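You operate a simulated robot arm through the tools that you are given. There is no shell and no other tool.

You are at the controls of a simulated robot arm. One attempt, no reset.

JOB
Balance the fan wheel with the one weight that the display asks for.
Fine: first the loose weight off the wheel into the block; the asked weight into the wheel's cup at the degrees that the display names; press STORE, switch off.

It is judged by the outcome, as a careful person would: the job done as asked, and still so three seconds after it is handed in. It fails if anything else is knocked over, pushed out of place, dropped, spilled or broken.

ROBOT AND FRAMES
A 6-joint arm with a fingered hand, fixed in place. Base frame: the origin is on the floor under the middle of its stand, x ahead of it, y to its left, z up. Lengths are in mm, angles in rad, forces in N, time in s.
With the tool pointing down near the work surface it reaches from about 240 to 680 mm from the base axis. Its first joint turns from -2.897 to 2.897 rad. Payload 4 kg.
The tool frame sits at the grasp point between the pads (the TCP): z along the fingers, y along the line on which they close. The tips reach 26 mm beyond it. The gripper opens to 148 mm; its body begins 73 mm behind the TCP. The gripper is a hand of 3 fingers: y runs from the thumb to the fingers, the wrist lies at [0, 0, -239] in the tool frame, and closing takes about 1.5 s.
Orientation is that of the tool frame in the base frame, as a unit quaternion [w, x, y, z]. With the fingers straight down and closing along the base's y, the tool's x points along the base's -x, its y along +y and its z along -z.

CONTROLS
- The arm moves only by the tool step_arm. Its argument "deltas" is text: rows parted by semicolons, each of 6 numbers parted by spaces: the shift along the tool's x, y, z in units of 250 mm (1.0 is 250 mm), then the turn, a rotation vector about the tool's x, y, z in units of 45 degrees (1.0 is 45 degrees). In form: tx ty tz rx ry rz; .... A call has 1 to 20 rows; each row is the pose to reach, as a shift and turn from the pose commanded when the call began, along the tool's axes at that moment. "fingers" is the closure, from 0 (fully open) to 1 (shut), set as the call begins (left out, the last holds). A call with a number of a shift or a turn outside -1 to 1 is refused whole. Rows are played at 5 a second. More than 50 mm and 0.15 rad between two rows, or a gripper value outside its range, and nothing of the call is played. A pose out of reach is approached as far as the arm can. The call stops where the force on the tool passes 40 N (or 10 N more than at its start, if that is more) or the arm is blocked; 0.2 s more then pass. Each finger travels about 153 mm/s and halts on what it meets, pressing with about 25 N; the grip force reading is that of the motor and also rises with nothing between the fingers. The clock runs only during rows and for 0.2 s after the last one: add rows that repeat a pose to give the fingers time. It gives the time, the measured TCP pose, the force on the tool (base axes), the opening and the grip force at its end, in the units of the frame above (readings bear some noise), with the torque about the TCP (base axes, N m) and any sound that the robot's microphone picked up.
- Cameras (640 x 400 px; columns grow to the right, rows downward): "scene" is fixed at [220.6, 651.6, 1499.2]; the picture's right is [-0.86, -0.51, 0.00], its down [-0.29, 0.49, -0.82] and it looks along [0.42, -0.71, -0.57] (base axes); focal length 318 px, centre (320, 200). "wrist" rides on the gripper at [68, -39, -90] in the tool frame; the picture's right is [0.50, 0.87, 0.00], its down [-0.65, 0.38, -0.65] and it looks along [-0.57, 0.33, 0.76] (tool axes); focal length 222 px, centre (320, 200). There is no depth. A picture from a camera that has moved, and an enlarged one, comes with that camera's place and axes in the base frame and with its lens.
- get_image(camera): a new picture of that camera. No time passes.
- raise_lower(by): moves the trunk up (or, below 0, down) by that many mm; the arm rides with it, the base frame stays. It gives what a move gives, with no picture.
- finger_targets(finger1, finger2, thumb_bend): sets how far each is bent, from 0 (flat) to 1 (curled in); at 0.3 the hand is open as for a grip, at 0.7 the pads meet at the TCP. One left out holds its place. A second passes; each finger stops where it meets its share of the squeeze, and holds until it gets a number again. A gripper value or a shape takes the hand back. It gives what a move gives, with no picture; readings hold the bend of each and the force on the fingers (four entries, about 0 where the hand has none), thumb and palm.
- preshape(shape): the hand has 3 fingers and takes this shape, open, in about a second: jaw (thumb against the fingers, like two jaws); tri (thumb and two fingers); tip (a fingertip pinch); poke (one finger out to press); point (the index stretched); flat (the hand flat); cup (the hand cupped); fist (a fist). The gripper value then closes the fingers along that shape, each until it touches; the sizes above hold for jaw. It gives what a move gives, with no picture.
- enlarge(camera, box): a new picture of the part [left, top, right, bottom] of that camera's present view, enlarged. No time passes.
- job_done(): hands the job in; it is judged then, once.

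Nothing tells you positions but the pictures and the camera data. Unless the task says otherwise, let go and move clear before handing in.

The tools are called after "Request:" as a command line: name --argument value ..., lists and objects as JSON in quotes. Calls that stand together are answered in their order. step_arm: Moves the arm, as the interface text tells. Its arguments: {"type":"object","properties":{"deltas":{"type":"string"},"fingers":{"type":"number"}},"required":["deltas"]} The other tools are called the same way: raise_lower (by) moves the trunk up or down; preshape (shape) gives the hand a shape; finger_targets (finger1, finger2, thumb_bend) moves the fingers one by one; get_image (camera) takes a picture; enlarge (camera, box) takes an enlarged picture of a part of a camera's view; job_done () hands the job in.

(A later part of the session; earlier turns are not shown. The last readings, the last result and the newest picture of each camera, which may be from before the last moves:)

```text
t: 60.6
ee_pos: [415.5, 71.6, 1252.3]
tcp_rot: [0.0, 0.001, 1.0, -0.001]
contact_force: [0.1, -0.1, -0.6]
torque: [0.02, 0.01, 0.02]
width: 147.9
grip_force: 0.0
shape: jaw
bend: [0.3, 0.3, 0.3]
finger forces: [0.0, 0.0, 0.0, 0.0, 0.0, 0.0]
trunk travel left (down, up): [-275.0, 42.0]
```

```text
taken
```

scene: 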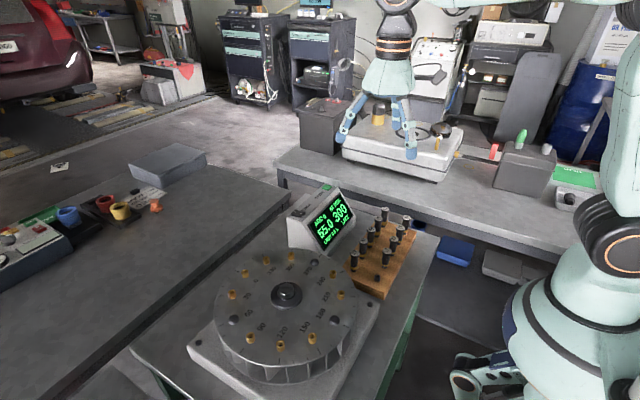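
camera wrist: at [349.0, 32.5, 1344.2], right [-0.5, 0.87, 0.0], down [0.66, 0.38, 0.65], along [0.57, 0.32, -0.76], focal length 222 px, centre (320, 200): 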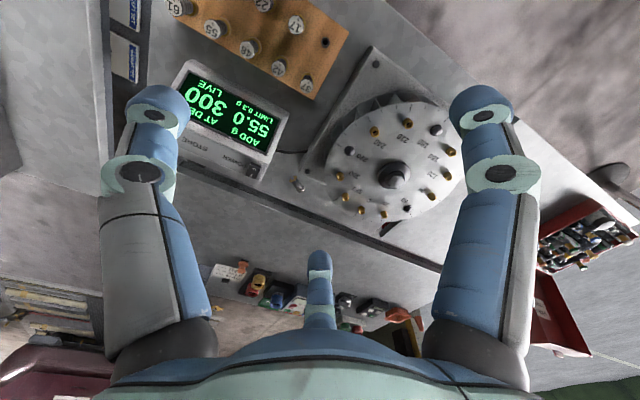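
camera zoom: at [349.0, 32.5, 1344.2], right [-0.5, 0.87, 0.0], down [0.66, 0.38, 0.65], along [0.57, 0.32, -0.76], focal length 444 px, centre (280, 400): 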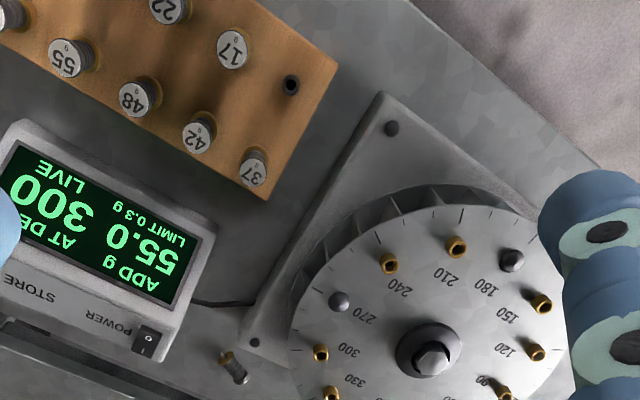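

Found it: the 13 g weight is lying on the table between the display and the wheel, on the far side. I'll zoom in to fix its position and orientation.

Request:
enlarge --camera "wrist" --box '[265, 160, 335, 210]'

Request:
enlarge --camera "scene" --box '[220, 220, 310, 290]'

Request:
enlarge --camera "wrist" --box '[200, 100, 440, 260]'

```text
8.00 times, centred on (300, 185) of wrist
camera zoom: at [349.0, 32.5, 1344.2], right [-0.5, 0.87, 0.0], down [0.66, 0.38, 0.65], along [0.57, 0.32, -0.76], focal length 1777 px, centre (480, 320)
```

zoom: 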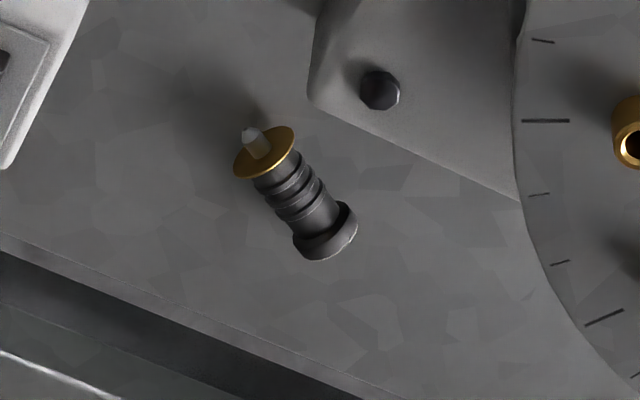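

```text
5.71 times, centred on (265, 255) of scene
camera zoom: at [220.6, 651.6, 1499.2], right [-0.86, -0.51, 0.0], down [-0.29, 0.49, -0.82], along [0.42, -0.71, -0.57], focal length 1819 px, centre (634, -114)
```

zoom: 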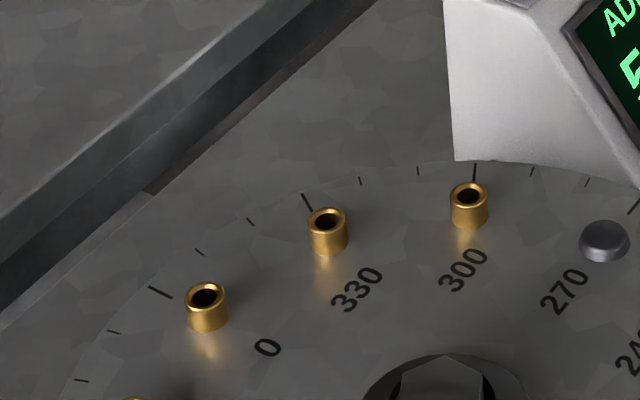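

```text
2.50 times, centred on (320, 180) of wrist
camera zoom: at [349.0, 32.5, 1344.2], right [-0.5, 0.87, 0.0], down [0.66, 0.38, 0.65], along [0.57, 0.32, -0.76], focal length 555 px, centre (320, 250)
```

zoom: 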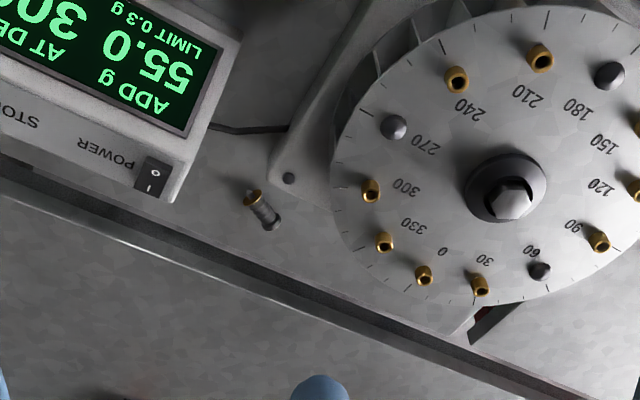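

The dropped 13 g weight lies on the table near (732, 174), pin toward −x/−y and head outward, just past the wheel's base plate. POWER is near (658, 38, 929) and STORE near (656, −128, 930). I'll move closer to view the weight well.

Request:
step_arm --deltas "-0.0736 0.0228 0.0696 0 0 0; -0.1472 0.0456 0.1392 0 0 0; -0.2208 0.0684 0.2088 0 0 0; -0.2944 0.0912 0.2784 0 0 0; -0.368 0.114 0.348 0 0 0; -0.4416 0.1368 0.4176 0 0 0; -0.5152 0.1596 0.4872 0 0 0; -0.5888 0.1824 0.5568 0 0 0; -0.6624 0.2052 0.6264 0 0 0; -0.736 0.228 0.696 0 0 0; -0.736 0.228 0.696 0 0 0"

Request:
get_image --camera "wrist"

Request:
get_image --camera "scene"

```text
t: 63.0
ee_pos: [600.3, 128.2, 1080.4]
tcp_rot: [0.0, 0.001, 1.0, 0.0]
contact_force: [0.3, -0.4, -0.2]
torque: [0.07, -0.03, 0.0]
width: 148.0
grip_force: 0.2
shape: jaw
bend: [0.3, 0.3, 0.3]
finger forces: [0.0, 0.0, 0.0, 0.0, 0.0, 0.1]
trunk travel left (down, up): [-275.0, 42.0]
```

```text
taken
camera wrist: at [533.9, 89.5, 1172.0], right [-0.5, 0.87, 0.0], down [0.66, 0.38, 0.65], along [0.57, 0.33, -0.76], focal length 222 px, centre (320, 200)
```

wrist: 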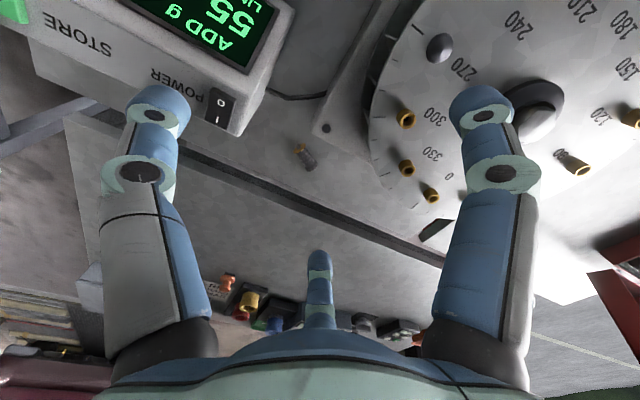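

```text
taken
```

scene: 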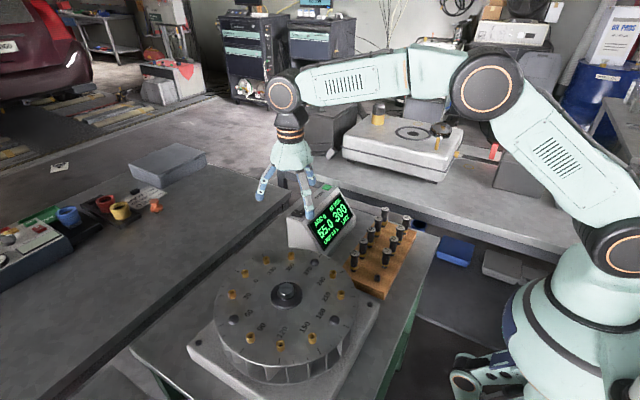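

The weight is visible near the plate's corner; I'll zoom in on it.

Request:
enlarge --camera "wrist" --box '[260, 120, 350, 190]'

Request:
enlarge --camera "wrist" --box '[160, 40, 440, 240]'

```text
5.71 times, centred on (305, 155) of wrist
camera zoom: at [533.9, 89.5, 1172.0], right [-0.5, 0.87, 0.0], down [0.66, 0.38, 0.65], along [0.57, 0.33, -0.76], focal length 1269 px, centre (406, 457)
```

zoom: 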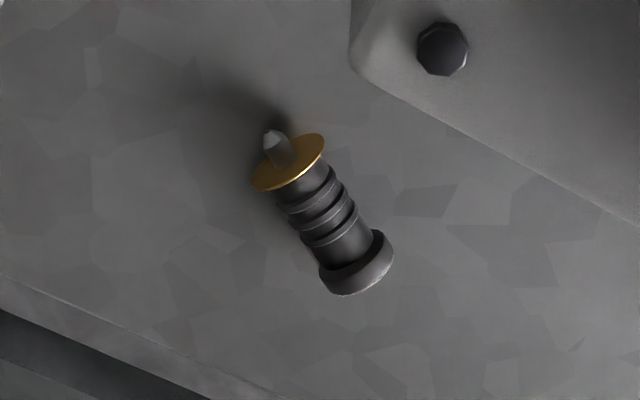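

```text
2.00 times, centred on (300, 140) of wrist
camera zoom: at [533.9, 89.5, 1172.0], right [-0.5, 0.87, 0.0], down [0.66, 0.38, 0.65], along [0.57, 0.33, -0.76], focal length 444 px, centre (360, 320)
```

zoom: 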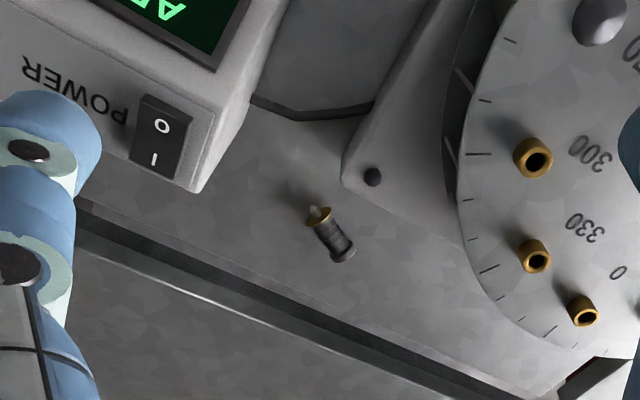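

The weight lies flat with axis about 60° in azimuth: flange near (719.5, 153), head end near (743, 192), table z about 793. I'll approach with the hand leaned 33° toward it from the base side, passing between display and wheel, with finger 1 on top and thumb and finger 2 on its sides.

Request:
step_arm --deltas "0 0 0 0 0 0.125; 0 0 0 0 0 0.25; 0 0 0 0 0 0.375; 0 0 0 0 0 0.5; 0 0 0 0 0 0.625; 0 0 0 0 0 0.75; 0 0 0 0 0 0.875; 0 0 0 0 0 1" --fingers 0.77

Request:
step_arm --deltas "0 0 0 0 0 0.125; 0 0 0 0 0 0.25; 0 0 0 0 0 0.375; 0 0 0 0 0 0.5; 0 0 0 0 0 0.625; 0 0 0 0 0 0.75; 0 0 0 0 0 0.875; 0 0 0 0 0 0.971"

Request:
step_arm --deltas "0 0 0 -0.0807 0.0918 0; 0 0 0 -0.1613 0.1837 0; 0 0 0 -0.242 0.2755 0; 0 0 0 -0.3227 0.3673 0; 0 0 0 -0.4033 0.4592 0; 0 0 0 -0.484 0.551 0; 0 0 0 -0.484 0.551 0"

Request:
get_image --camera "wrist"

```text
t: 64.8
ee_pos: [600.0, 130.2, 1079.4]
tcp_rot: [0.0, 0.385, 0.923, 0.001]
contact_force: [0.0, -0.5, -0.3]
torque: [0.01, -0.05, 0.03]
width: 34.5
grip_force: 0.0
shape: jaw
bend: [0.76, 0.76, 0.7]
finger forces: [0.0, 0.0, 0.0, 0.1, 0.1, 0.0]
trunk travel left (down, up): [-275.0, 42.0]
```

```text
t: 66.6
ee_pos: [598.8, 128.8, 1079.4]
tcp_rot: [0.0, 0.7, 0.714, 0.0]
contact_force: [-1.1, -0.2, 0.8]
torque: [0.01, 0.04, -0.03]
width: 34.5
grip_force: 0.1
shape: jaw
bend: [0.76, 0.76, 0.7]
finger forces: [0.0, 0.0, 0.1, 0.1, 0.0, 0.1]
trunk travel left (down, up): [-275.0, 42.0]
```

```text
t: 68.2
ee_pos: [599.3, 128.6, 1079.4]
tcp_rot: [-0.021, 0.67, 0.685, 0.284]
contact_force: [-0.3, -0.2, -0.3]
torque: [-0.01, -0.01, 0.0]
width: 34.2
grip_force: 0.1
shape: jaw
bend: [0.76, 0.76, 0.7]
finger forces: [0.0, 0.0, 0.0, 0.0, 0.1, 0.0]
trunk travel left (down, up): [-275.0, 42.0]
```

```text
taken
camera wrist: at [526.7, 155.1, 1169.8], right [0.76, 0.4, 0.52], down [0.19, -0.89, 0.42], along [0.63, -0.22, -0.75], focal length 222 px, centre (320, 200)
```

wrist: 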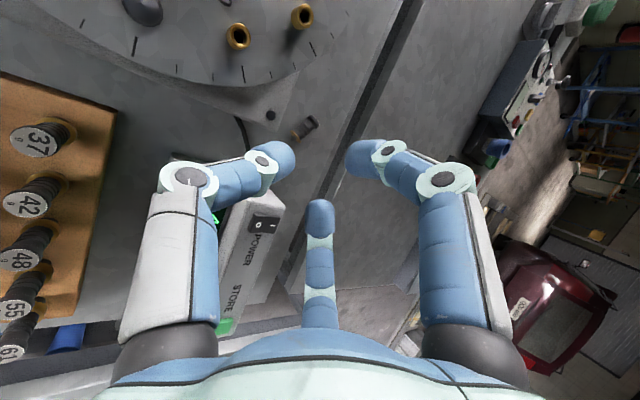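

The orientation is reached. I'll zoom on the weight from this new angle to triangulate its height and position.

Request:
enlarge --camera "wrist" --box '[260, 90, 350, 160]'

```text
5.71 times, centred on (305, 125) of wrist
camera zoom: at [526.7, 155.1, 1169.8], right [0.76, 0.4, 0.52], down [0.19, -0.89, 0.42], along [0.63, -0.22, -0.75], focal length 1269 px, centre (406, 629)
```

zoom: 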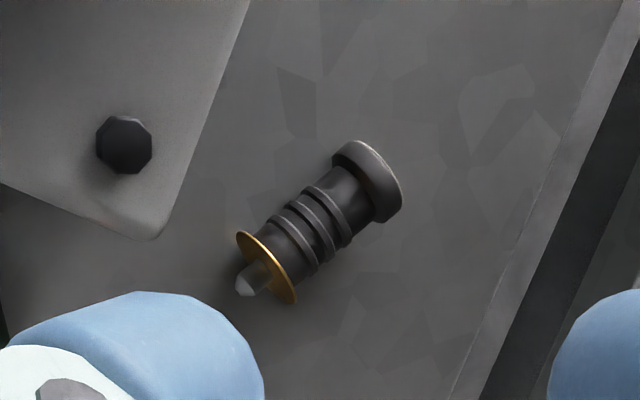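

Triangulation puts the weight's axis at z about 811, flange near (716.5, 151.5), head end near (740.5, 189). I'll move to just above it.

Request:
step_arm --deltas "-0.0242 0.0166 0.0907 0 0 0; -0.0485 0.0332 0.1813 0 0 0; -0.0727 0.0498 0.272 0 0 0; -0.097 0.0664 0.3627 0 0 0; -0.1212 0.083 0.4534 0 0 0; -0.1454 0.0996 0.544 0 0 0; -0.1697 0.1162 0.6347 0 0 0; -0.1939 0.1328 0.7254 0 0 0; -0.2182 0.1494 0.816 0 0 0; -0.2424 0.166 0.9067 0 0 0; -0.2424 0.166 0.9067 0 0 0"

Request:
get_image --camera "wrist"

Request:
get_image --camera "scene"

```text
t: 70.6
ee_pos: [724.1, 165.6, 879.2]
tcp_rot: [-0.021, 0.67, 0.686, 0.283]
contact_force: [0.8, 0.3, 0.8]
torque: [-0.02, 0.0, 0.01]
width: 34.1
grip_force: 0.0
shape: jaw
bend: [0.76, 0.76, 0.7]
finger forces: [0.1, 0.1, 0.0, 0.0, 0.1, 0.1]
trunk travel left (down, up): [-275.0, 42.0]
```

```text
taken
camera wrist: at [650.5, 191.6, 970.5], right [0.76, 0.4, 0.52], down [0.19, -0.89, 0.42], along [0.63, -0.22, -0.75], focal length 222 px, centre (320, 200)
```

wrist: 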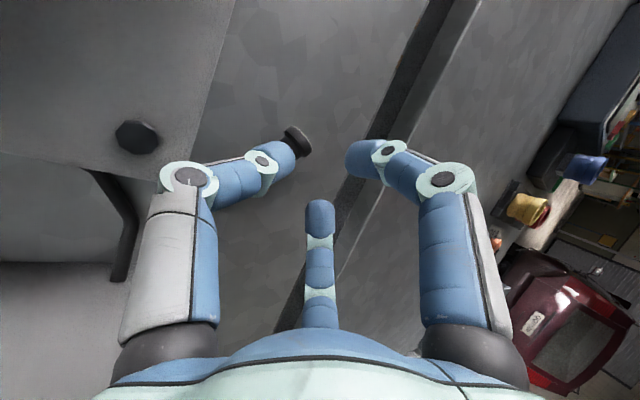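

```text
taken
```

scene: 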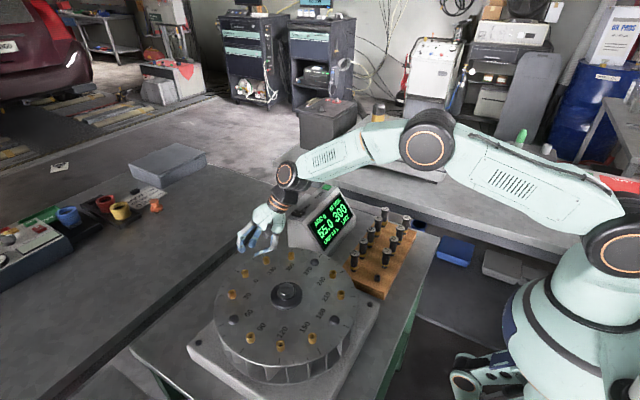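

The weight is located as expected, partly behind the thumb. I'll descend vertically 38 mm and look again.

Request:
step_arm --deltas "-0.0125 -0.0109 0.0255 0 0 0; -0.0249 -0.0219 0.051 0 0 0; -0.0374 -0.0328 0.0765 0 0 0; -0.0498 -0.0437 0.102 0 0 0; -0.0623 -0.0546 0.1275 0 0 0; -0.0623 -0.0546 0.1275 0 0 0"

Request:
enlarge --camera "wrist" --box '[220, 100, 420, 260]'

```text
t: 71.8
ee_pos: [730.1, 165.2, 855.5]
tcp_rot: [-0.017, 0.669, 0.683, 0.291]
contact_force: [2.8, -1.3, 15.9]
torque: [-0.16, 1.05, 0.13]
width: 33.8
grip_force: 0.0
shape: jaw
bend: [0.76, 0.76, 0.7]
finger forces: [0.0, 0.1, 0.0, 0.1, 15.4, 0.0]
trunk travel left (down, up): [-275.0, 42.0]
stopped in row 5: the force on the tool passed its limit at 46 N (the readings are from after the stop); the commanded pose is now the measured one
```

```text
2.50 times, centred on (320, 180) of wrist
camera zoom: at [655.5, 192.2, 945.0], right [0.75, 0.4, 0.53], down [0.18, -0.89, 0.42], along [0.64, -0.22, -0.74], focal length 555 px, centre (320, 250)
```

zoom: 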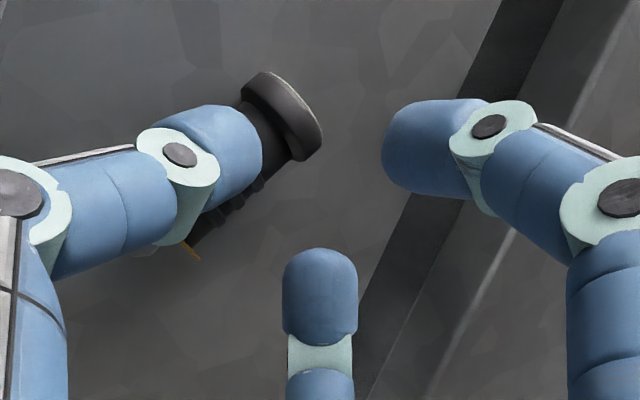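

The thumb's knuckle touched the wheel's base plate (about z 840, edge at x ≈ 665), not the weight. I'll back off, rotate the hand so fingers 1 and 2 do the pinching with nothing over the plate, and park the thumb. First I'll retreat up and back.

Request:
step_arm --deltas "0.0246 0.0216 -0.0503 0 0 0; 0.0491 0.0431 -0.1006 0 0 0; 0.0644 0.0002 -0.1878 0 0 0; 0.0797 -0.0427 -0.275 0 0 0; 0.095 -0.0856 -0.3622 0 0 0; 0.1103 -0.1285 -0.4494 0 0 0; 0.1256 -0.1714 -0.5366 0 0 0; 0.1256 -0.1714 -0.5366 0 0 0"

Request:
step_arm --deltas "0 0 0 0.0807 -0.0918 0; 0 0 0 0.1613 -0.1837 0; 0 0 0 0.242 -0.2755 0; 0 0 0 0.3227 -0.3673 0; 0 0 0 0.4033 -0.4592 0; 0 0 0 0.484 -0.551 0; 0 0 0 0.484 -0.551 0"

Request:
get_image --camera "wrist"

Request:
get_image --camera "scene"

```text
t: 73.6
ee_pos: [638.5, 140.0, 960.3]
tcp_rot: [-0.019, 0.67, 0.683, 0.289]
contact_force: [0.2, -0.1, -0.8]
torque: [0.02, -0.02, -0.02]
width: 34.0
grip_force: 0.0
shape: jaw
bend: [0.76, 0.76, 0.7]
finger forces: [0.1, 0.0, 0.0, 0.0, 0.1, 0.0]
trunk travel left (down, up): [-275.0, 42.0]
```

```text
t: 75.2
ee_pos: [636.4, 141.3, 962.0]
tcp_rot: [0.004, 0.701, 0.713, 0.005]
contact_force: [1.2, 0.1, 0.2]
torque: [0.01, -0.04, 0.02]
width: 33.9
grip_force: 0.0
shape: jaw
bend: [0.76, 0.76, 0.7]
finger forces: [0.0, 0.0, 0.0, 0.0, 0.0, 0.0]
trunk travel left (down, up): [-275.0, 42.0]
```

```text
taken
camera wrist: at [596.9, 207.6, 1052.5], right [0.86, 0.52, 0.01], down [0.38, -0.65, 0.66], along [0.35, -0.56, -0.75], focal length 222 px, centre (320, 200)
```

wrist: 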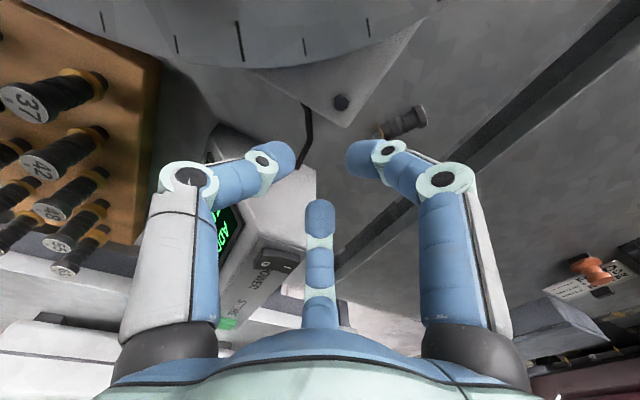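

```text
taken
```

scene: 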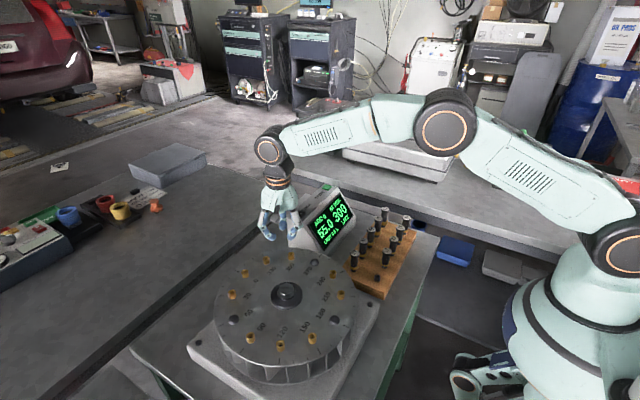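

Clear now, and everything else looks undisturbed. I'll zoom on the weight from this side to refine its position.

Request:
enlarge --camera "wrist" --box '[360, 85, 450, 155]'

Request:
step_arm --deltas "0 0 0 0 0 -0.1269; 0 0 0 0 0 -0.2538; 0 0 0 0 0 -0.3807; 0 0 0 0 0 -0.5076; 0 0 0 0 0 -0.6345; 0 0 0 0 0 -0.6345"

Request:
step_arm --deltas "0 0 0 0 0 -0.1269; 0 0 0 0 0 -0.2538; 0 0 0 0 0 -0.3807; 0 0 0 0 0 -0.5076; 0 0 0 0 0 -0.6345; 0 0 0 0 0 -0.6345"

Request:
finger_targets --finger1 0.5 --finger2 0.5 --thumb_bend 1.0

Request:
get_image --camera "wrist"

Request:
enlarge --camera "scene" --box '[235, 150, 335, 260]'

```text
5.71 times, centred on (405, 120) of wrist
camera zoom: at [596.9, 207.6, 1052.5], right [0.86, 0.52, 0.01], down [0.38, -0.65, 0.66], along [0.35, -0.56, -0.75], focal length 1269 px, centre (-166, 657)
```

zoom: 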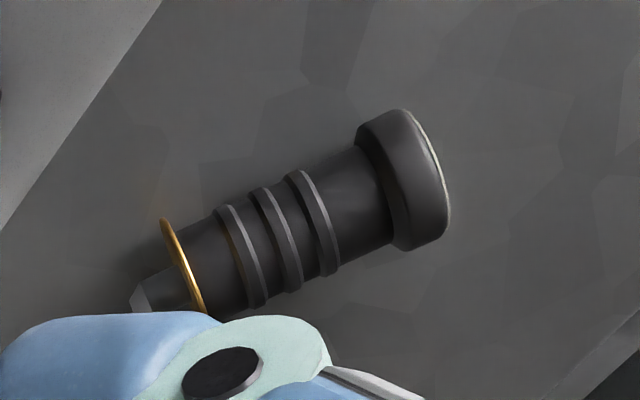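

```text
t: 76.6
ee_pos: [637.7, 141.7, 961.3]
tcp_rot: [0.004, 0.502, 0.865, 0.004]
contact_force: [-0.2, 0.4, 0.5]
torque: [0.0, 0.01, 0.03]
width: 34.1
grip_force: 0.0
shape: jaw
bend: [0.76, 0.76, 0.7]
finger forces: [0.0, 0.1, 0.0, 0.0, 0.1, 0.1]
trunk travel left (down, up): [-275.0, 42.0]
```

```text
t: 78.0
ee_pos: [637.6, 140.5, 961.9]
tcp_rot: [0.005, 0.274, 0.962, 0.003]
contact_force: [1.4, 0.0, -0.2]
torque: [0.0, -0.01, -0.01]
width: 34.1
grip_force: 0.0
shape: jaw
bend: [0.76, 0.76, 0.7]
finger forces: [0.1, 0.1, 0.0, 0.0, 0.0, 0.0]
trunk travel left (down, up): [-275.0, 42.0]
```

```text
t: 79.0
ee_pos: [638.2, 140.4, 961.3]
tcp_rot: [0.005, 0.275, 0.961, 0.004]
contact_force: [-0.6, 0.1, -0.2]
torque: [0.01, 0.0, -0.02]
width: 49.3
grip_force: 0.0
shape: fingers
bend: [0.5, 0.5, 1.0]
finger forces: [0.0, 0.0, 0.0, 0.0, 0.1, 0.0]
trunk travel left (down, up): [-275.0, 42.0]
```

```text
taken
camera wrist: at [559.7, 143.7, 1051.5], right [0.03, 1.0, 0.0], down [0.75, -0.03, 0.66], along [0.66, -0.02, -0.75], focal length 222 px, centre (320, 200)
```

wrist: 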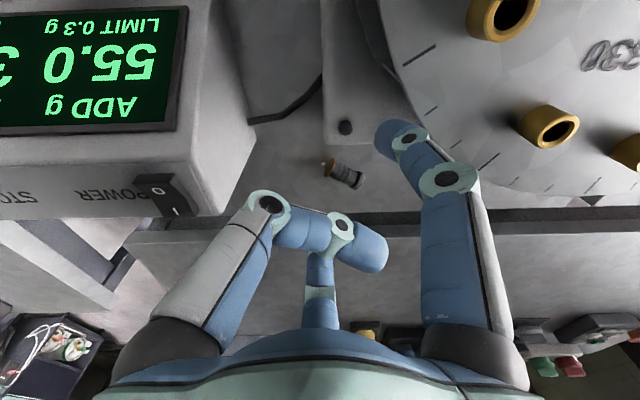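

```text
3.64 times, centred on (285, 205) of scene
camera zoom: at [220.6, 651.6, 1499.2], right [-0.86, -0.51, 0.0], down [-0.29, 0.49, -0.82], along [0.42, -0.71, -0.57], focal length 1158 px, centre (447, 182)
```

zoom: 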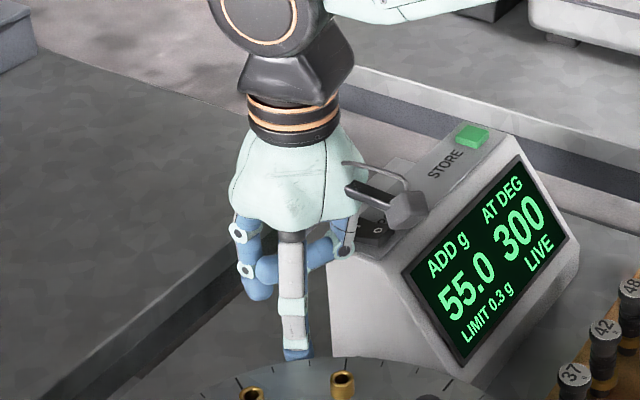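

With the thumb curled it stays above the pinch point. I'll set fingers 1 and 2 nearer together and measure where their tips are.

Request:
finger_targets --finger1 0.6 --finger2 0.6 --thumb_bend 1.0

Request:
enlarge --camera "wrist" --box '[200, 90, 480, 300]'

Request:
enlarge --camera "scene" --box '[250, 200, 310, 260]'

```text
t: 80.0
ee_pos: [636.9, 140.3, 960.5]
tcp_rot: [0.006, 0.274, 0.962, 0.003]
contact_force: [-0.3, 0.3, -0.4]
torque: [0.0, 0.0, -0.02]
width: 41.6
grip_force: 0.1
shape: fingers
bend: [0.6, 0.6, 1.0]
finger forces: [0.0, 0.0, 0.1, 0.0, 0.1, 0.1]
trunk travel left (down, up): [-275.0, 42.0]
```

```text
1.90 times, centred on (340, 195) of wrist
camera zoom: at [559.7, 143.7, 1051.5], right [0.03, 1.0, 0.0], down [0.75, -0.03, 0.66], along [0.66, -0.02, -0.75], focal length 423 px, centre (282, 210)
```

zoom: 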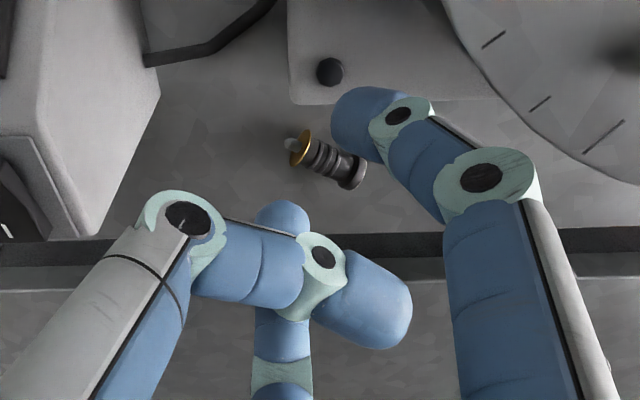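

```text
6.67 times, centred on (280, 230) of scene
camera zoom: at [220.6, 651.6, 1499.2], right [-0.86, -0.51, 0.0], down [-0.29, 0.49, -0.82], along [0.42, -0.71, -0.57], focal length 2123 px, centre (587, 0)
```

zoom: 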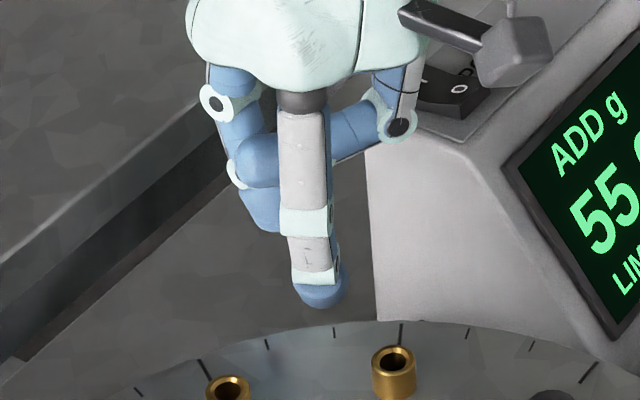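

At bend 0.6 the two fingertips sit about 23 mm to each side and 26 mm deep, which is a good straddle. I'll lean the hand 25° and move above the weight.

Request:
step_arm --deltas "0 0 0 -0.11 -0.0156 0; 0 0 0 -0.22 -0.0312 0; 0 0 0 -0.33 -0.0468 0; 0 0 0 -0.44 -0.0624 0; 0 0 0 -0.55 -0.078 0; 0 0 0 -0.55 -0.078 0"

Request:
step_arm --deltas "-0.0366 0.0079 0.073 0 0 0; -0.0732 0.0157 0.146 0 0 0; -0.1098 0.0236 0.219 0 0 0; -0.1464 0.0315 0.292 0 0 0; -0.183 0.0393 0.365 0 0 0; -0.2196 0.0472 0.438 0 0 0; -0.2196 0.0472 0.438 0 0 0"

Request:
get_image --camera "wrist"

Request:
enlarge --camera "wrist" --box '[240, 90, 440, 250]'

Request:
get_image --camera "scene"

```text
t: 81.4
ee_pos: [638.6, 141.1, 960.7]
tcp_rot: [0.094, 0.267, 0.938, 0.201]
contact_force: [1.7, 0.4, 0.6]
torque: [0.04, 0.02, 0.01]
width: 41.8
grip_force: 0.1
shape: fingers
bend: [0.6, 0.6, 1.0]
finger forces: [0.1, 0.0, 0.0, 0.0, 0.0, 0.0]
trunk travel left (down, up): [-275.0, 42.0]
```

```text
t: 83.0
ee_pos: [720.7, 156.5, 871.9]
tcp_rot: [0.093, 0.266, 0.938, 0.201]
contact_force: [0.6, -0.5, 0.0]
torque: [0.03, 0.03, 0.03]
width: 41.7
grip_force: 0.1
shape: fingers
bend: [0.6, 0.6, 1.0]
finger forces: [0.0, 0.1, 0.1, 0.0, 0.0, 0.0]
trunk travel left (down, up): [-275.0, 42.0]
```

```text
taken
camera wrist: at [621.8, 134.1, 932.0], right [-0.02, 0.94, 0.34], down [0.54, -0.27, 0.8], along [0.84, 0.2, -0.5], focal length 222 px, centre (320, 200)
```

wrist: 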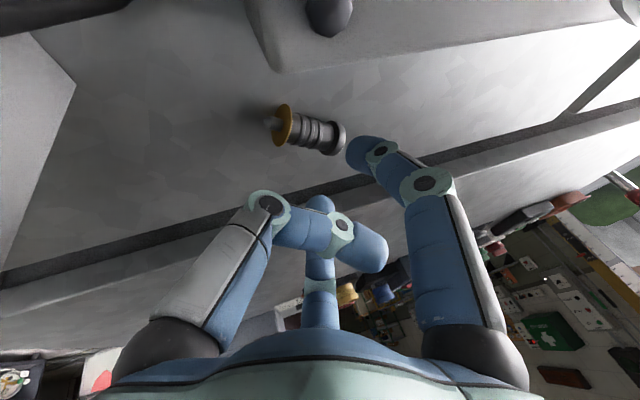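

```text
2.50 times, centred on (340, 170) of wrist
camera zoom: at [621.8, 134.1, 932.0], right [-0.02, 0.94, 0.34], down [0.54, -0.27, 0.8], along [0.84, 0.2, -0.5], focal length 555 px, centre (270, 275)
```

zoom: 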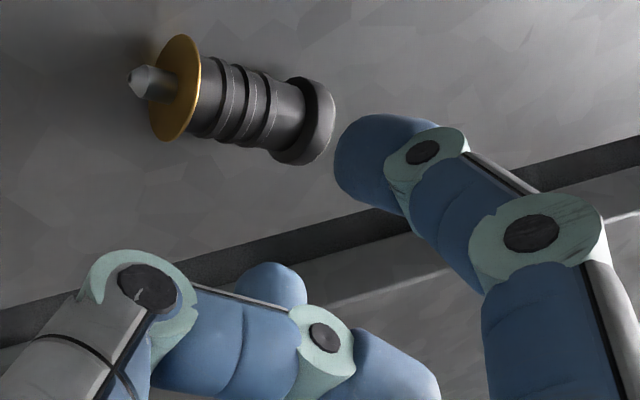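

```text
taken
```

scene: 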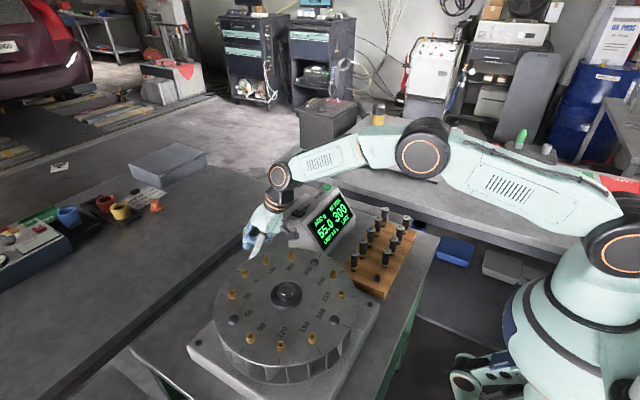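

I now have a clear view of the weight from the low side. I'll descend about half-way toward it and re-check the alignment.

Request:
step_arm --deltas "0.0026 -0.0121 0.0163 0 0 0; 0.0052 -0.0243 0.0326 0 0 0; 0.0077 -0.0364 0.0489 0 0 0; 0.0103 -0.0485 0.0652 0 0 0; 0.0103 -0.0485 0.0652 0 0 0"

Request:
enlarge --camera "wrist" --box '[240, 90, 440, 250]'

```text
t: 84.2
ee_pos: [718.1, 153.4, 849.1]
tcp_rot: [0.094, 0.266, 0.938, 0.201]
contact_force: [0.0, 2.3, 0.6]
torque: [0.02, 0.0, 0.0]
width: 41.3
grip_force: 0.1
shape: fingers
bend: [0.6, 0.6, 1.0]
finger forces: [0.0, 0.1, 0.0, 0.0, 0.1, 0.0]
trunk travel left (down, up): [-275.0, 42.0]
```

```text
2.50 times, centred on (340, 170) of wrist
camera zoom: at [618.7, 130.5, 912.6], right [-0.02, 0.94, 0.34], down [0.54, -0.27, 0.8], along [0.84, 0.2, -0.5], focal length 555 px, centre (270, 275)
```

zoom: 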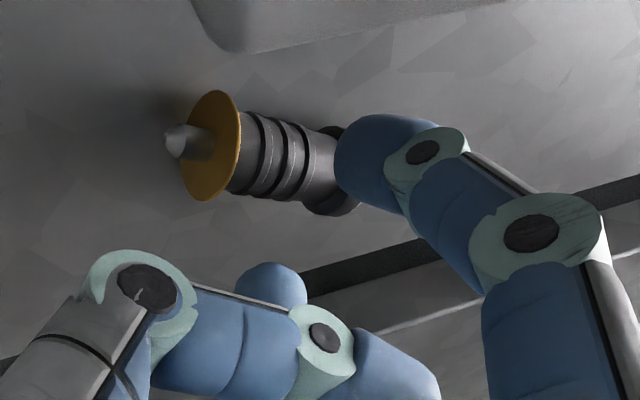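

Flange is now triangulated at (714.5, 152.6, 816), so the table is at about z 803. I'll descend the next 18 mm.

Request:
step_arm --deltas "0.0022 -0.0096 0.0152 0 0 0; 0.0044 -0.0193 0.0305 0 0 0; 0.0066 -0.0289 0.0458 0 0 0; 0.0088 -0.0385 0.061 0 0 0; 0.0088 -0.0385 0.061 0 0 0"

Request:
enlarge --camera "wrist" --box '[240, 90, 440, 250]'

```text
t: 85.4
ee_pos: [714.9, 153.2, 832.6]
tcp_rot: [0.093, 0.268, 0.938, 0.201]
contact_force: [0.4, -0.4, 0.0]
torque: [-0.01, 0.01, 0.02]
width: 41.7
grip_force: 0.1
shape: fingers
bend: [0.6, 0.6, 1.0]
finger forces: [0.1, 0.0, 0.0, 0.0, 0.0, 0.0]
trunk travel left (down, up): [-275.0, 42.0]
```

```text
2.50 times, centred on (340, 170) of wrist
camera zoom: at [616.0, 129.6, 894.7], right [-0.02, 0.94, 0.34], down [0.54, -0.27, 0.8], along [0.84, 0.2, -0.5], focal length 555 px, centre (270, 275)
```

zoom: 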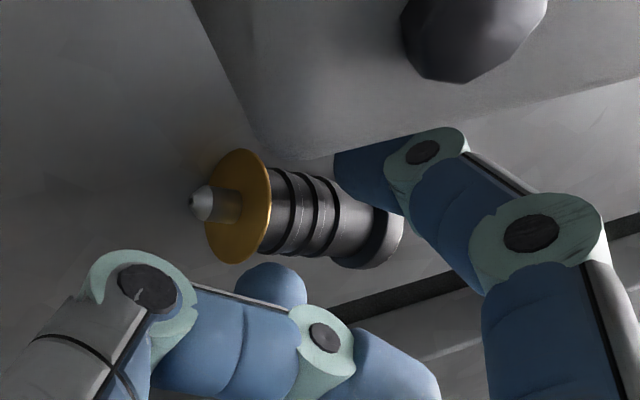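

Alignment looks right: the pinch centre is within about a millimetre of the weight's body. I'll go down 2.5 mm and close fingers 1 and 2.

Request:
step_arm --deltas "0.0003 -0.0021 0.0045 0 0 0; 0.0006 -0.0042 0.0091 0 0 0; 0.0006 -0.0042 0.0091 0 0 0"

Request:
finger_targets --finger1 0.63 --finger2 0.63 --thumb_bend 1.0

Request:
enlarge --camera "wrist" --box '[240, 90, 440, 250]'

```text
t: 86.2
ee_pos: [715.9, 153.6, 829.7]
tcp_rot: [0.092, 0.267, 0.938, 0.2]
contact_force: [0.1, -0.3, -0.1]
torque: [-0.02, -0.01, 0.01]
width: 41.5
grip_force: 0.0
shape: fingers
bend: [0.6, 0.6, 1.0]
finger forces: [0.1, 0.1, 0.0, 0.0, 0.0, 0.1]
trunk travel left (down, up): [-275.0, 42.0]
```

```text
t: 87.2
ee_pos: [715.5, 153.5, 831.2]
tcp_rot: [0.093, 0.268, 0.938, 0.201]
contact_force: [0.2, -0.1, -0.4]
torque: [0.02, -0.01, 0.0]
width: 39.5
grip_force: 0.0
shape: fingers
bend: [0.63, 0.63, 1.0]
finger forces: [0.0, 0.0, 0.0, 0.0, 0.0, 0.0]
trunk travel left (down, up): [-275.0, 42.0]
```

```text
2.50 times, centred on (340, 170) of wrist
camera zoom: at [615.6, 130.1, 892.1], right [-0.02, 0.94, 0.34], down [0.54, -0.27, 0.8], along [0.84, 0.2, -0.5], focal length 555 px, centre (270, 275)
```

zoom: 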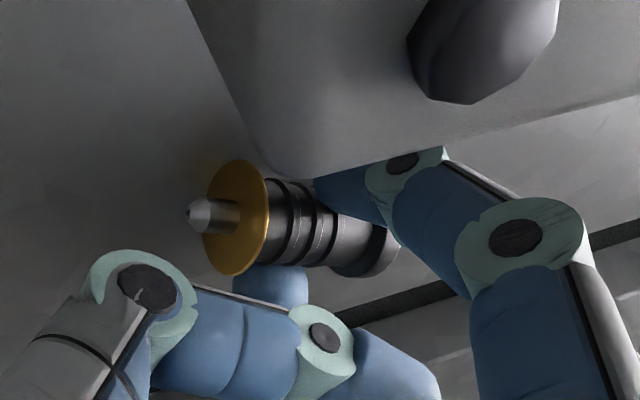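

No contact yet; I'll close a little more.

Request:
finger_targets --finger1 0.66 --finger2 0.66 --thumb_bend 1.0

Request:
enlarge --camera "wrist" --box '[240, 90, 440, 250]'

```text
t: 88.2
ee_pos: [714.2, 154.7, 831.4]
tcp_rot: [0.094, 0.267, 0.938, 0.2]
contact_force: [0.0, 0.3, 0.2]
torque: [0.03, 0.0, -0.01]
width: 39.0
grip_force: 1.6
shape: fingers
bend: [0.64, 0.64, 1.0]
finger forces: [1.7, 1.8, 0.0, 0.0, 0.0, 0.0]
trunk travel left (down, up): [-275.0, 42.0]
```

```text
2.50 times, centred on (340, 170) of wrist
camera zoom: at [615.5, 130.1, 892.1], right [-0.02, 0.94, 0.34], down [0.54, -0.27, 0.8], along [0.84, 0.2, -0.5], focal length 555 px, centre (270, 275)
```

zoom: 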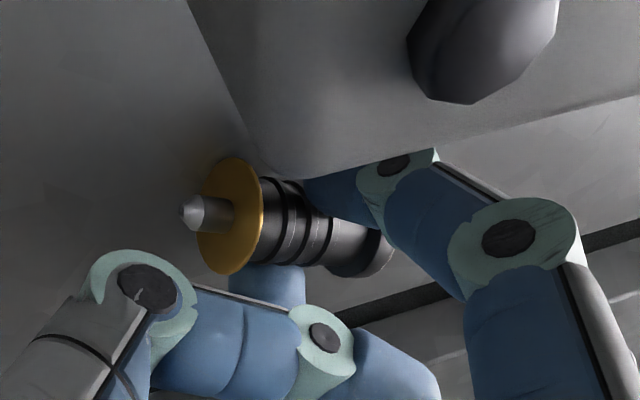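

Both fingers are touching evenly (1.7 and 1.8 N). I'll squeeze a bit more and then lift a little.

Request:
finger_targets --finger1 0.76 --finger2 0.76 --thumb_bend 1.0

Request:
step_arm --deltas "-0.0012 0.0084 -0.0182 0 0 0; -0.0024 0.0167 -0.0363 0 0 0; -0.0037 0.0251 -0.0544 0 0 0; -0.0049 0.0334 -0.0725 0 0 0; -0.0049 0.0334 -0.0725 0 0 0"

Request:
enlarge --camera "wrist" --box '[240, 90, 440, 250]'

```text
t: 89.2
ee_pos: [714.3, 154.2, 831.7]
tcp_rot: [0.092, 0.268, 0.938, 0.201]
contact_force: [0.4, 0.8, -0.1]
torque: [-0.01, -0.04, -0.01]
width: 39.6
grip_force: 10.6
shape: fingers
bend: [0.64, 0.72, 1.0]
finger forces: [10.9, 10.9, 0.0, 0.0, 0.0, 0.0]
trunk travel left (down, up): [-275.0, 42.0]
```

```text
t: 90.4
ee_pos: [713.0, 151.9, 851.4]
tcp_rot: [0.093, 0.267, 0.938, 0.201]
contact_force: [0.0, 0.7, 0.0]
torque: [0.01, 0.04, -0.01]
width: 39.6
grip_force: 10.6
shape: fingers
bend: [0.65, 0.72, 1.0]
finger forces: [10.7, 10.6, 0.0, 0.0, 0.0, 0.1]
trunk travel left (down, up): [-275.0, 42.0]
```

```text
2.50 times, centred on (340, 170) of wrist
camera zoom: at [615.1, 129.4, 912.3], right [-0.02, 0.94, 0.34], down [0.54, -0.27, 0.8], along [0.84, 0.2, -0.5], focal length 555 px, centre (270, 275)
```

zoom: 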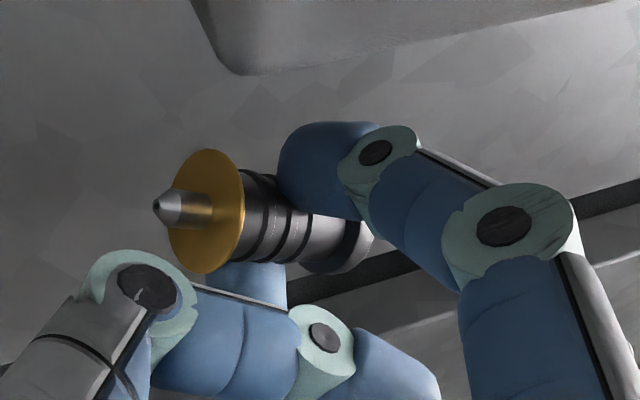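

The weight is held between fingers 1 and 2 and lifted off the table. I'll raise it well clear, then carry it over the wheel while turning its head end toward +y.

Request:
step_arm --deltas "-0.0049 0.0334 -0.0725 0 0 0; -0.0098 0.0669 -0.145 0 0 0; -0.0146 0.1003 -0.2175 0 0 0; -0.0195 0.1338 -0.29 0 0 0; -0.0244 0.1672 -0.3625 0 0 0; -0.0293 0.2006 -0.435 0 0 0; -0.0341 0.2341 -0.5075 0 0 0; -0.039 0.2675 -0.58 0 0 0; -0.039 0.2675 -0.58 0 0 0"

Request:
step_arm --deltas "0.0665 0.0007 -0.0238 -0.0024 0.0168 -0.0363; 0.1331 0.0013 -0.0476 -0.0049 0.0336 -0.0727; 0.1996 0.002 -0.0715 -0.0073 0.0503 -0.109; 0.2661 0.0027 -0.0953 -0.0098 0.0671 -0.1453; 0.3327 0.0033 -0.1191 -0.0122 0.0839 -0.1817; 0.3992 0.004 -0.1429 -0.0147 0.1007 -0.218; 0.4657 0.0047 -0.1668 -0.0171 0.1174 -0.2543; 0.5323 0.0053 -0.1906 -0.0196 0.1342 -0.2907; 0.5988 0.006 -0.2144 -0.022 0.151 -0.327"

Request:
get_image --camera "wrist"

```text
t: 92.4
ee_pos: [713.1, 152.4, 1010.7]
tcp_rot: [0.093, 0.267, 0.938, 0.201]
contact_force: [0.2, 0.0, -0.1]
torque: [0.02, -0.01, -0.03]
width: 39.7
grip_force: 10.6
shape: fingers
bend: [0.65, 0.72, 1.0]
finger forces: [10.7, 10.7, 0.0, 0.1, 0.0, 0.1]
trunk travel left (down, up): [-275.0, 42.0]
```

```text
t: 94.4
ee_pos: [572.2, 217.6, 1049.9]
tcp_rot: [0.066, 0.131, 0.966, 0.211]
contact_force: [0.2, -0.3, 0.3]
torque: [0.01, -0.02, -0.01]
width: 39.8
grip_force: 11.4
shape: fingers
bend: [0.65, 0.72, 1.0]
finger forces: [10.7, 10.7, 0.0, 0.0, 0.0, 0.0]
trunk travel left (down, up): [-275.0, 42.0]
```

```text
taken
camera wrist: at [484.2, 167.2, 1111.0], right [-0.28, 0.9, 0.33], down [0.59, -0.11, 0.8], along [0.75, 0.42, -0.5], focal length 222 px, centre (320, 200)
```

wrist: 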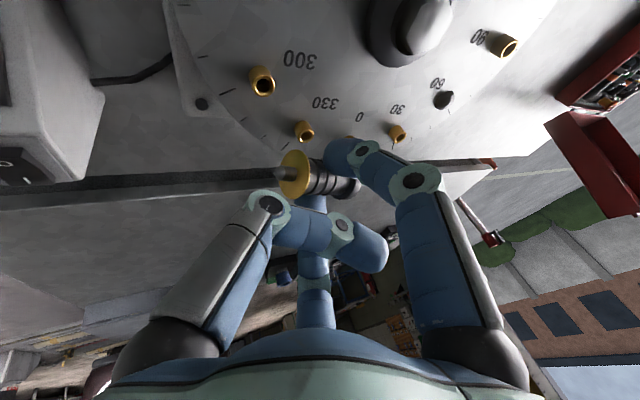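

The grip is steady at about 10.7 N per finger. I'll continue over the wheel and finish the turn.

Request:
step_arm --deltas "0.067 0.0105 0.0003 -0.0024 0.0168 -0.0363; 0.1339 0.021 0.0006 -0.0049 0.0336 -0.0727; 0.2009 0.0316 0.0009 -0.0073 0.0503 -0.109; 0.2679 0.0421 0.0012 -0.0098 0.0671 -0.1453; 0.3348 0.0526 0.0016 -0.0122 0.0839 -0.1817; 0.4018 0.0631 0.0019 -0.0147 0.1007 -0.218; 0.4688 0.0737 0.0022 -0.0171 0.1174 -0.2543; 0.5357 0.0842 0.0025 -0.0196 0.1342 -0.2907; 0.6027 0.0947 0.0028 -0.022 0.151 -0.327; 0.6027 0.0947 0.0028 -0.022 0.151 -0.327"

Request:
enlarge --camera "scene" --box '[280, 220, 350, 290]'

Request:
enlarge --camera "wrist" --box '[240, 90, 440, 250]'

```text
t: 96.6
ee_pos: [435.2, 280.7, 1046.1]
tcp_rot: [0.035, -0.007, 0.976, 0.216]
contact_force: [-0.1, -1.3, -1.0]
torque: [0.02, 0.02, -0.03]
width: 39.7
grip_force: 10.7
shape: fingers
bend: [0.65, 0.72, 1.0]
finger forces: [10.7, 10.7, 0.0, 0.1, 0.0, 0.0]
trunk travel left (down, up): [-275.0, 42.0]
```

```text
5.71 times, centred on (315, 255) of scene
camera zoom: at [220.6, 651.6, 1499.2], right [-0.86, -0.51, 0.0], down [-0.29, 0.49, -0.82], along [0.42, -0.71, -0.57], focal length 1819 px, centre (349, -114)
```

zoom: 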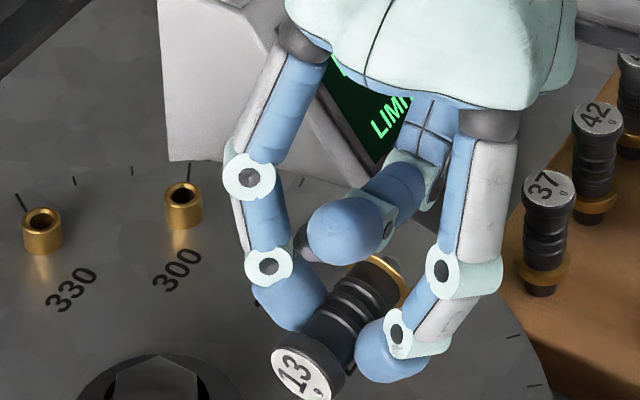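

```text
2.50 times, centred on (340, 170) of wrist
camera zoom: at [364.0, 206.0, 1108.1], right [-0.52, 0.79, 0.33], down [0.6, 0.06, 0.8], along [0.61, 0.61, -0.51], focal length 555 px, centre (270, 275)
```

zoom: 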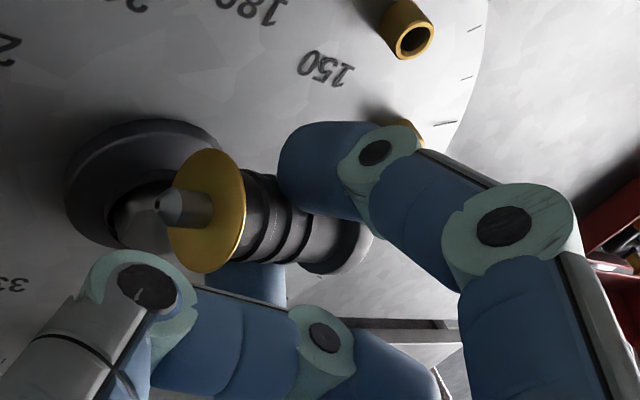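

The weight is held level between fingers 1 and 2 with its head toward +y. I'll lay it gently on the wheel's flat near (434, 292), between the 180 cap and the hub, then regrip from the head side. First I'll descend 60 mm.

Request:
step_arm --deltas "0.0024 -0.0167 0.0363 0 0 0; 0.0049 -0.0334 0.0725 0 0 0; 0.0073 -0.0502 0.1088 0 0 0; 0.0097 -0.0669 0.145 0 0 0; 0.0122 -0.0836 0.1812 0 0 0; 0.0146 -0.1003 0.2175 0 0 0; 0.0146 -0.1003 0.2175 0 0 0"

Request:
enlarge --camera "scene" --box '[280, 240, 350, 310]'

Request:
enlarge --camera "wrist" --box '[240, 90, 440, 250]'

```text
t: 98.2
ee_pos: [432.6, 279.2, 989.1]
tcp_rot: [0.035, -0.006, 0.976, 0.216]
contact_force: [0.1, 0.5, 0.1]
torque: [0.0, -0.03, 0.0]
width: 39.5
grip_force: 11.0
shape: fingers
bend: [0.65, 0.72, 1.0]
finger forces: [10.8, 10.7, 0.0, 0.0, 0.1, 0.1]
trunk travel left (down, up): [-275.0, 42.0]
```

```text
5.71 times, centred on (315, 275) of scene
camera zoom: at [220.6, 651.6, 1499.2], right [-0.86, -0.51, 0.0], down [-0.29, 0.49, -0.82], along [0.42, -0.71, -0.57], focal length 1819 px, centre (349, -229)
```

zoom: 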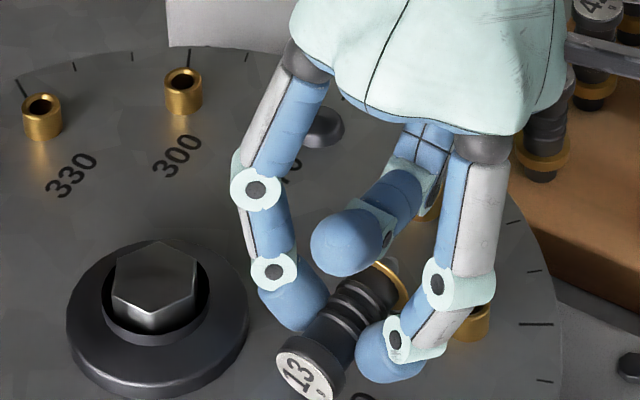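

```text
2.50 times, centred on (340, 170) of wrist
camera zoom: at [363.1, 206.7, 1049.7], right [-0.52, 0.79, 0.33], down [0.6, 0.06, 0.8], along [0.61, 0.61, -0.5], focal length 555 px, centre (270, 275)
```

zoom: 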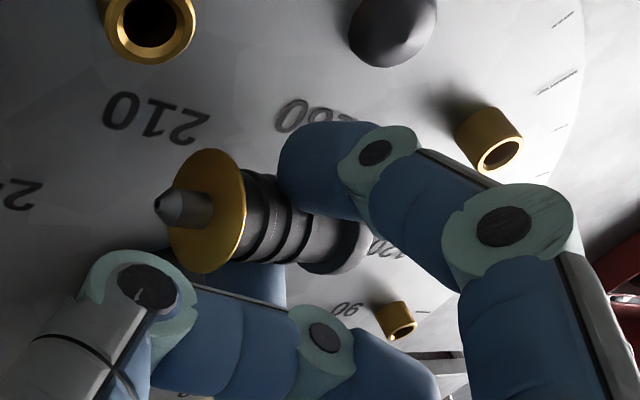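

Nearly there. I'll descend the last centimetre in small steps.

Request:
step_arm --deltas "0.0005 -0.0033 0.0073 0 0 0; 0.001 -0.0067 0.0145 0 0 0; 0.0015 -0.01 0.0218 0 0 0; 0.002 -0.0134 0.029 0 0 0; 0.002 -0.0134 0.029 0 0 0"

Request:
step_arm --deltas "0.0002 -0.0017 0.0036 0 0 0; 0.0005 -0.0033 0.0073 0 0 0; 0.0005 -0.0033 0.0073 0 0 0"

```text
t: 99.4
ee_pos: [434.1, 279.8, 979.8]
tcp_rot: [0.036, -0.006, 0.976, 0.217]
contact_force: [-0.4, -0.3, -0.3]
torque: [0.01, -0.04, 0.01]
width: 39.9
grip_force: 10.8
shape: fingers
bend: [0.65, 0.72, 1.0]
finger forces: [10.7, 10.7, 0.0, 0.1, 0.0, 0.0]
trunk travel left (down, up): [-275.0, 42.0]
```

```text
t: 100.2
ee_pos: [434.7, 278.8, 977.5]
tcp_rot: [0.034, -0.006, 0.976, 0.216]
contact_force: [-0.1, 0.2, 0.2]
torque: [0.04, -0.01, 0.02]
width: 39.4
grip_force: 10.7
shape: fingers
bend: [0.65, 0.72, 1.0]
finger forces: [10.7, 10.6, 0.0, 0.0, 0.0, 0.0]
trunk travel left (down, up): [-275.0, 42.0]
```

Request:
step_arm --deltas "0.0002 -0.0017 0.0036 0 0 0; 0.0005 -0.0033 0.0073 0 0 0; 0.0005 -0.0033 0.0073 0 0 0"

Request:
enlarge --camera "wrist" --box '[240, 90, 440, 250]'

Request:
enlarge --camera "scene" --box '[290, 260, 350, 310]'

```text
t: 101.0
ee_pos: [434.5, 279.6, 976.9]
tcp_rot: [0.036, -0.006, 0.976, 0.216]
contact_force: [0.3, -0.2, 1.0]
torque: [0.03, -0.01, -0.01]
width: 39.9
grip_force: 10.7
shape: fingers
bend: [0.64, 0.73, 1.0]
finger forces: [10.8, 10.8, 0.0, 0.0, 0.0, 0.1]
trunk travel left (down, up): [-275.0, 42.0]
```

```text
2.50 times, centred on (340, 170) of wrist
camera zoom: at [363.8, 206.3, 1037.2], right [-0.52, 0.79, 0.33], down [0.6, 0.06, 0.8], along [0.61, 0.61, -0.5], focal length 555 px, centre (270, 275)
```

zoom: 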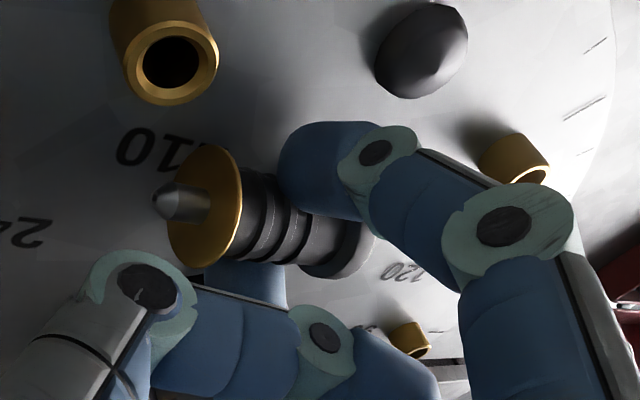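

```text
8.00 times, centred on (320, 285) of scene
camera zoom: at [220.6, 651.6, 1499.2], right [-0.86, -0.51, 0.0], down [-0.29, 0.49, -0.82], along [0.42, -0.71, -0.57], focal length 2547 px, centre (320, -480)
```

zoom: 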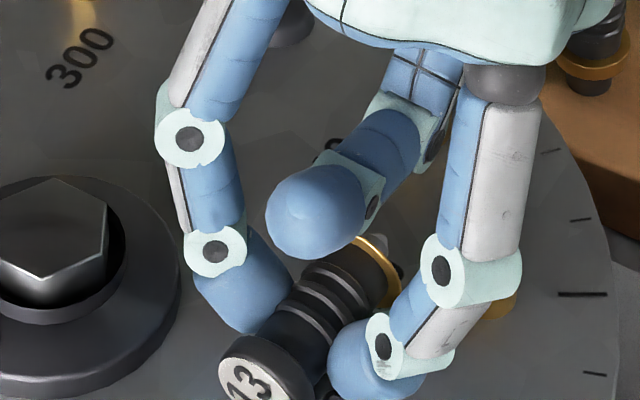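

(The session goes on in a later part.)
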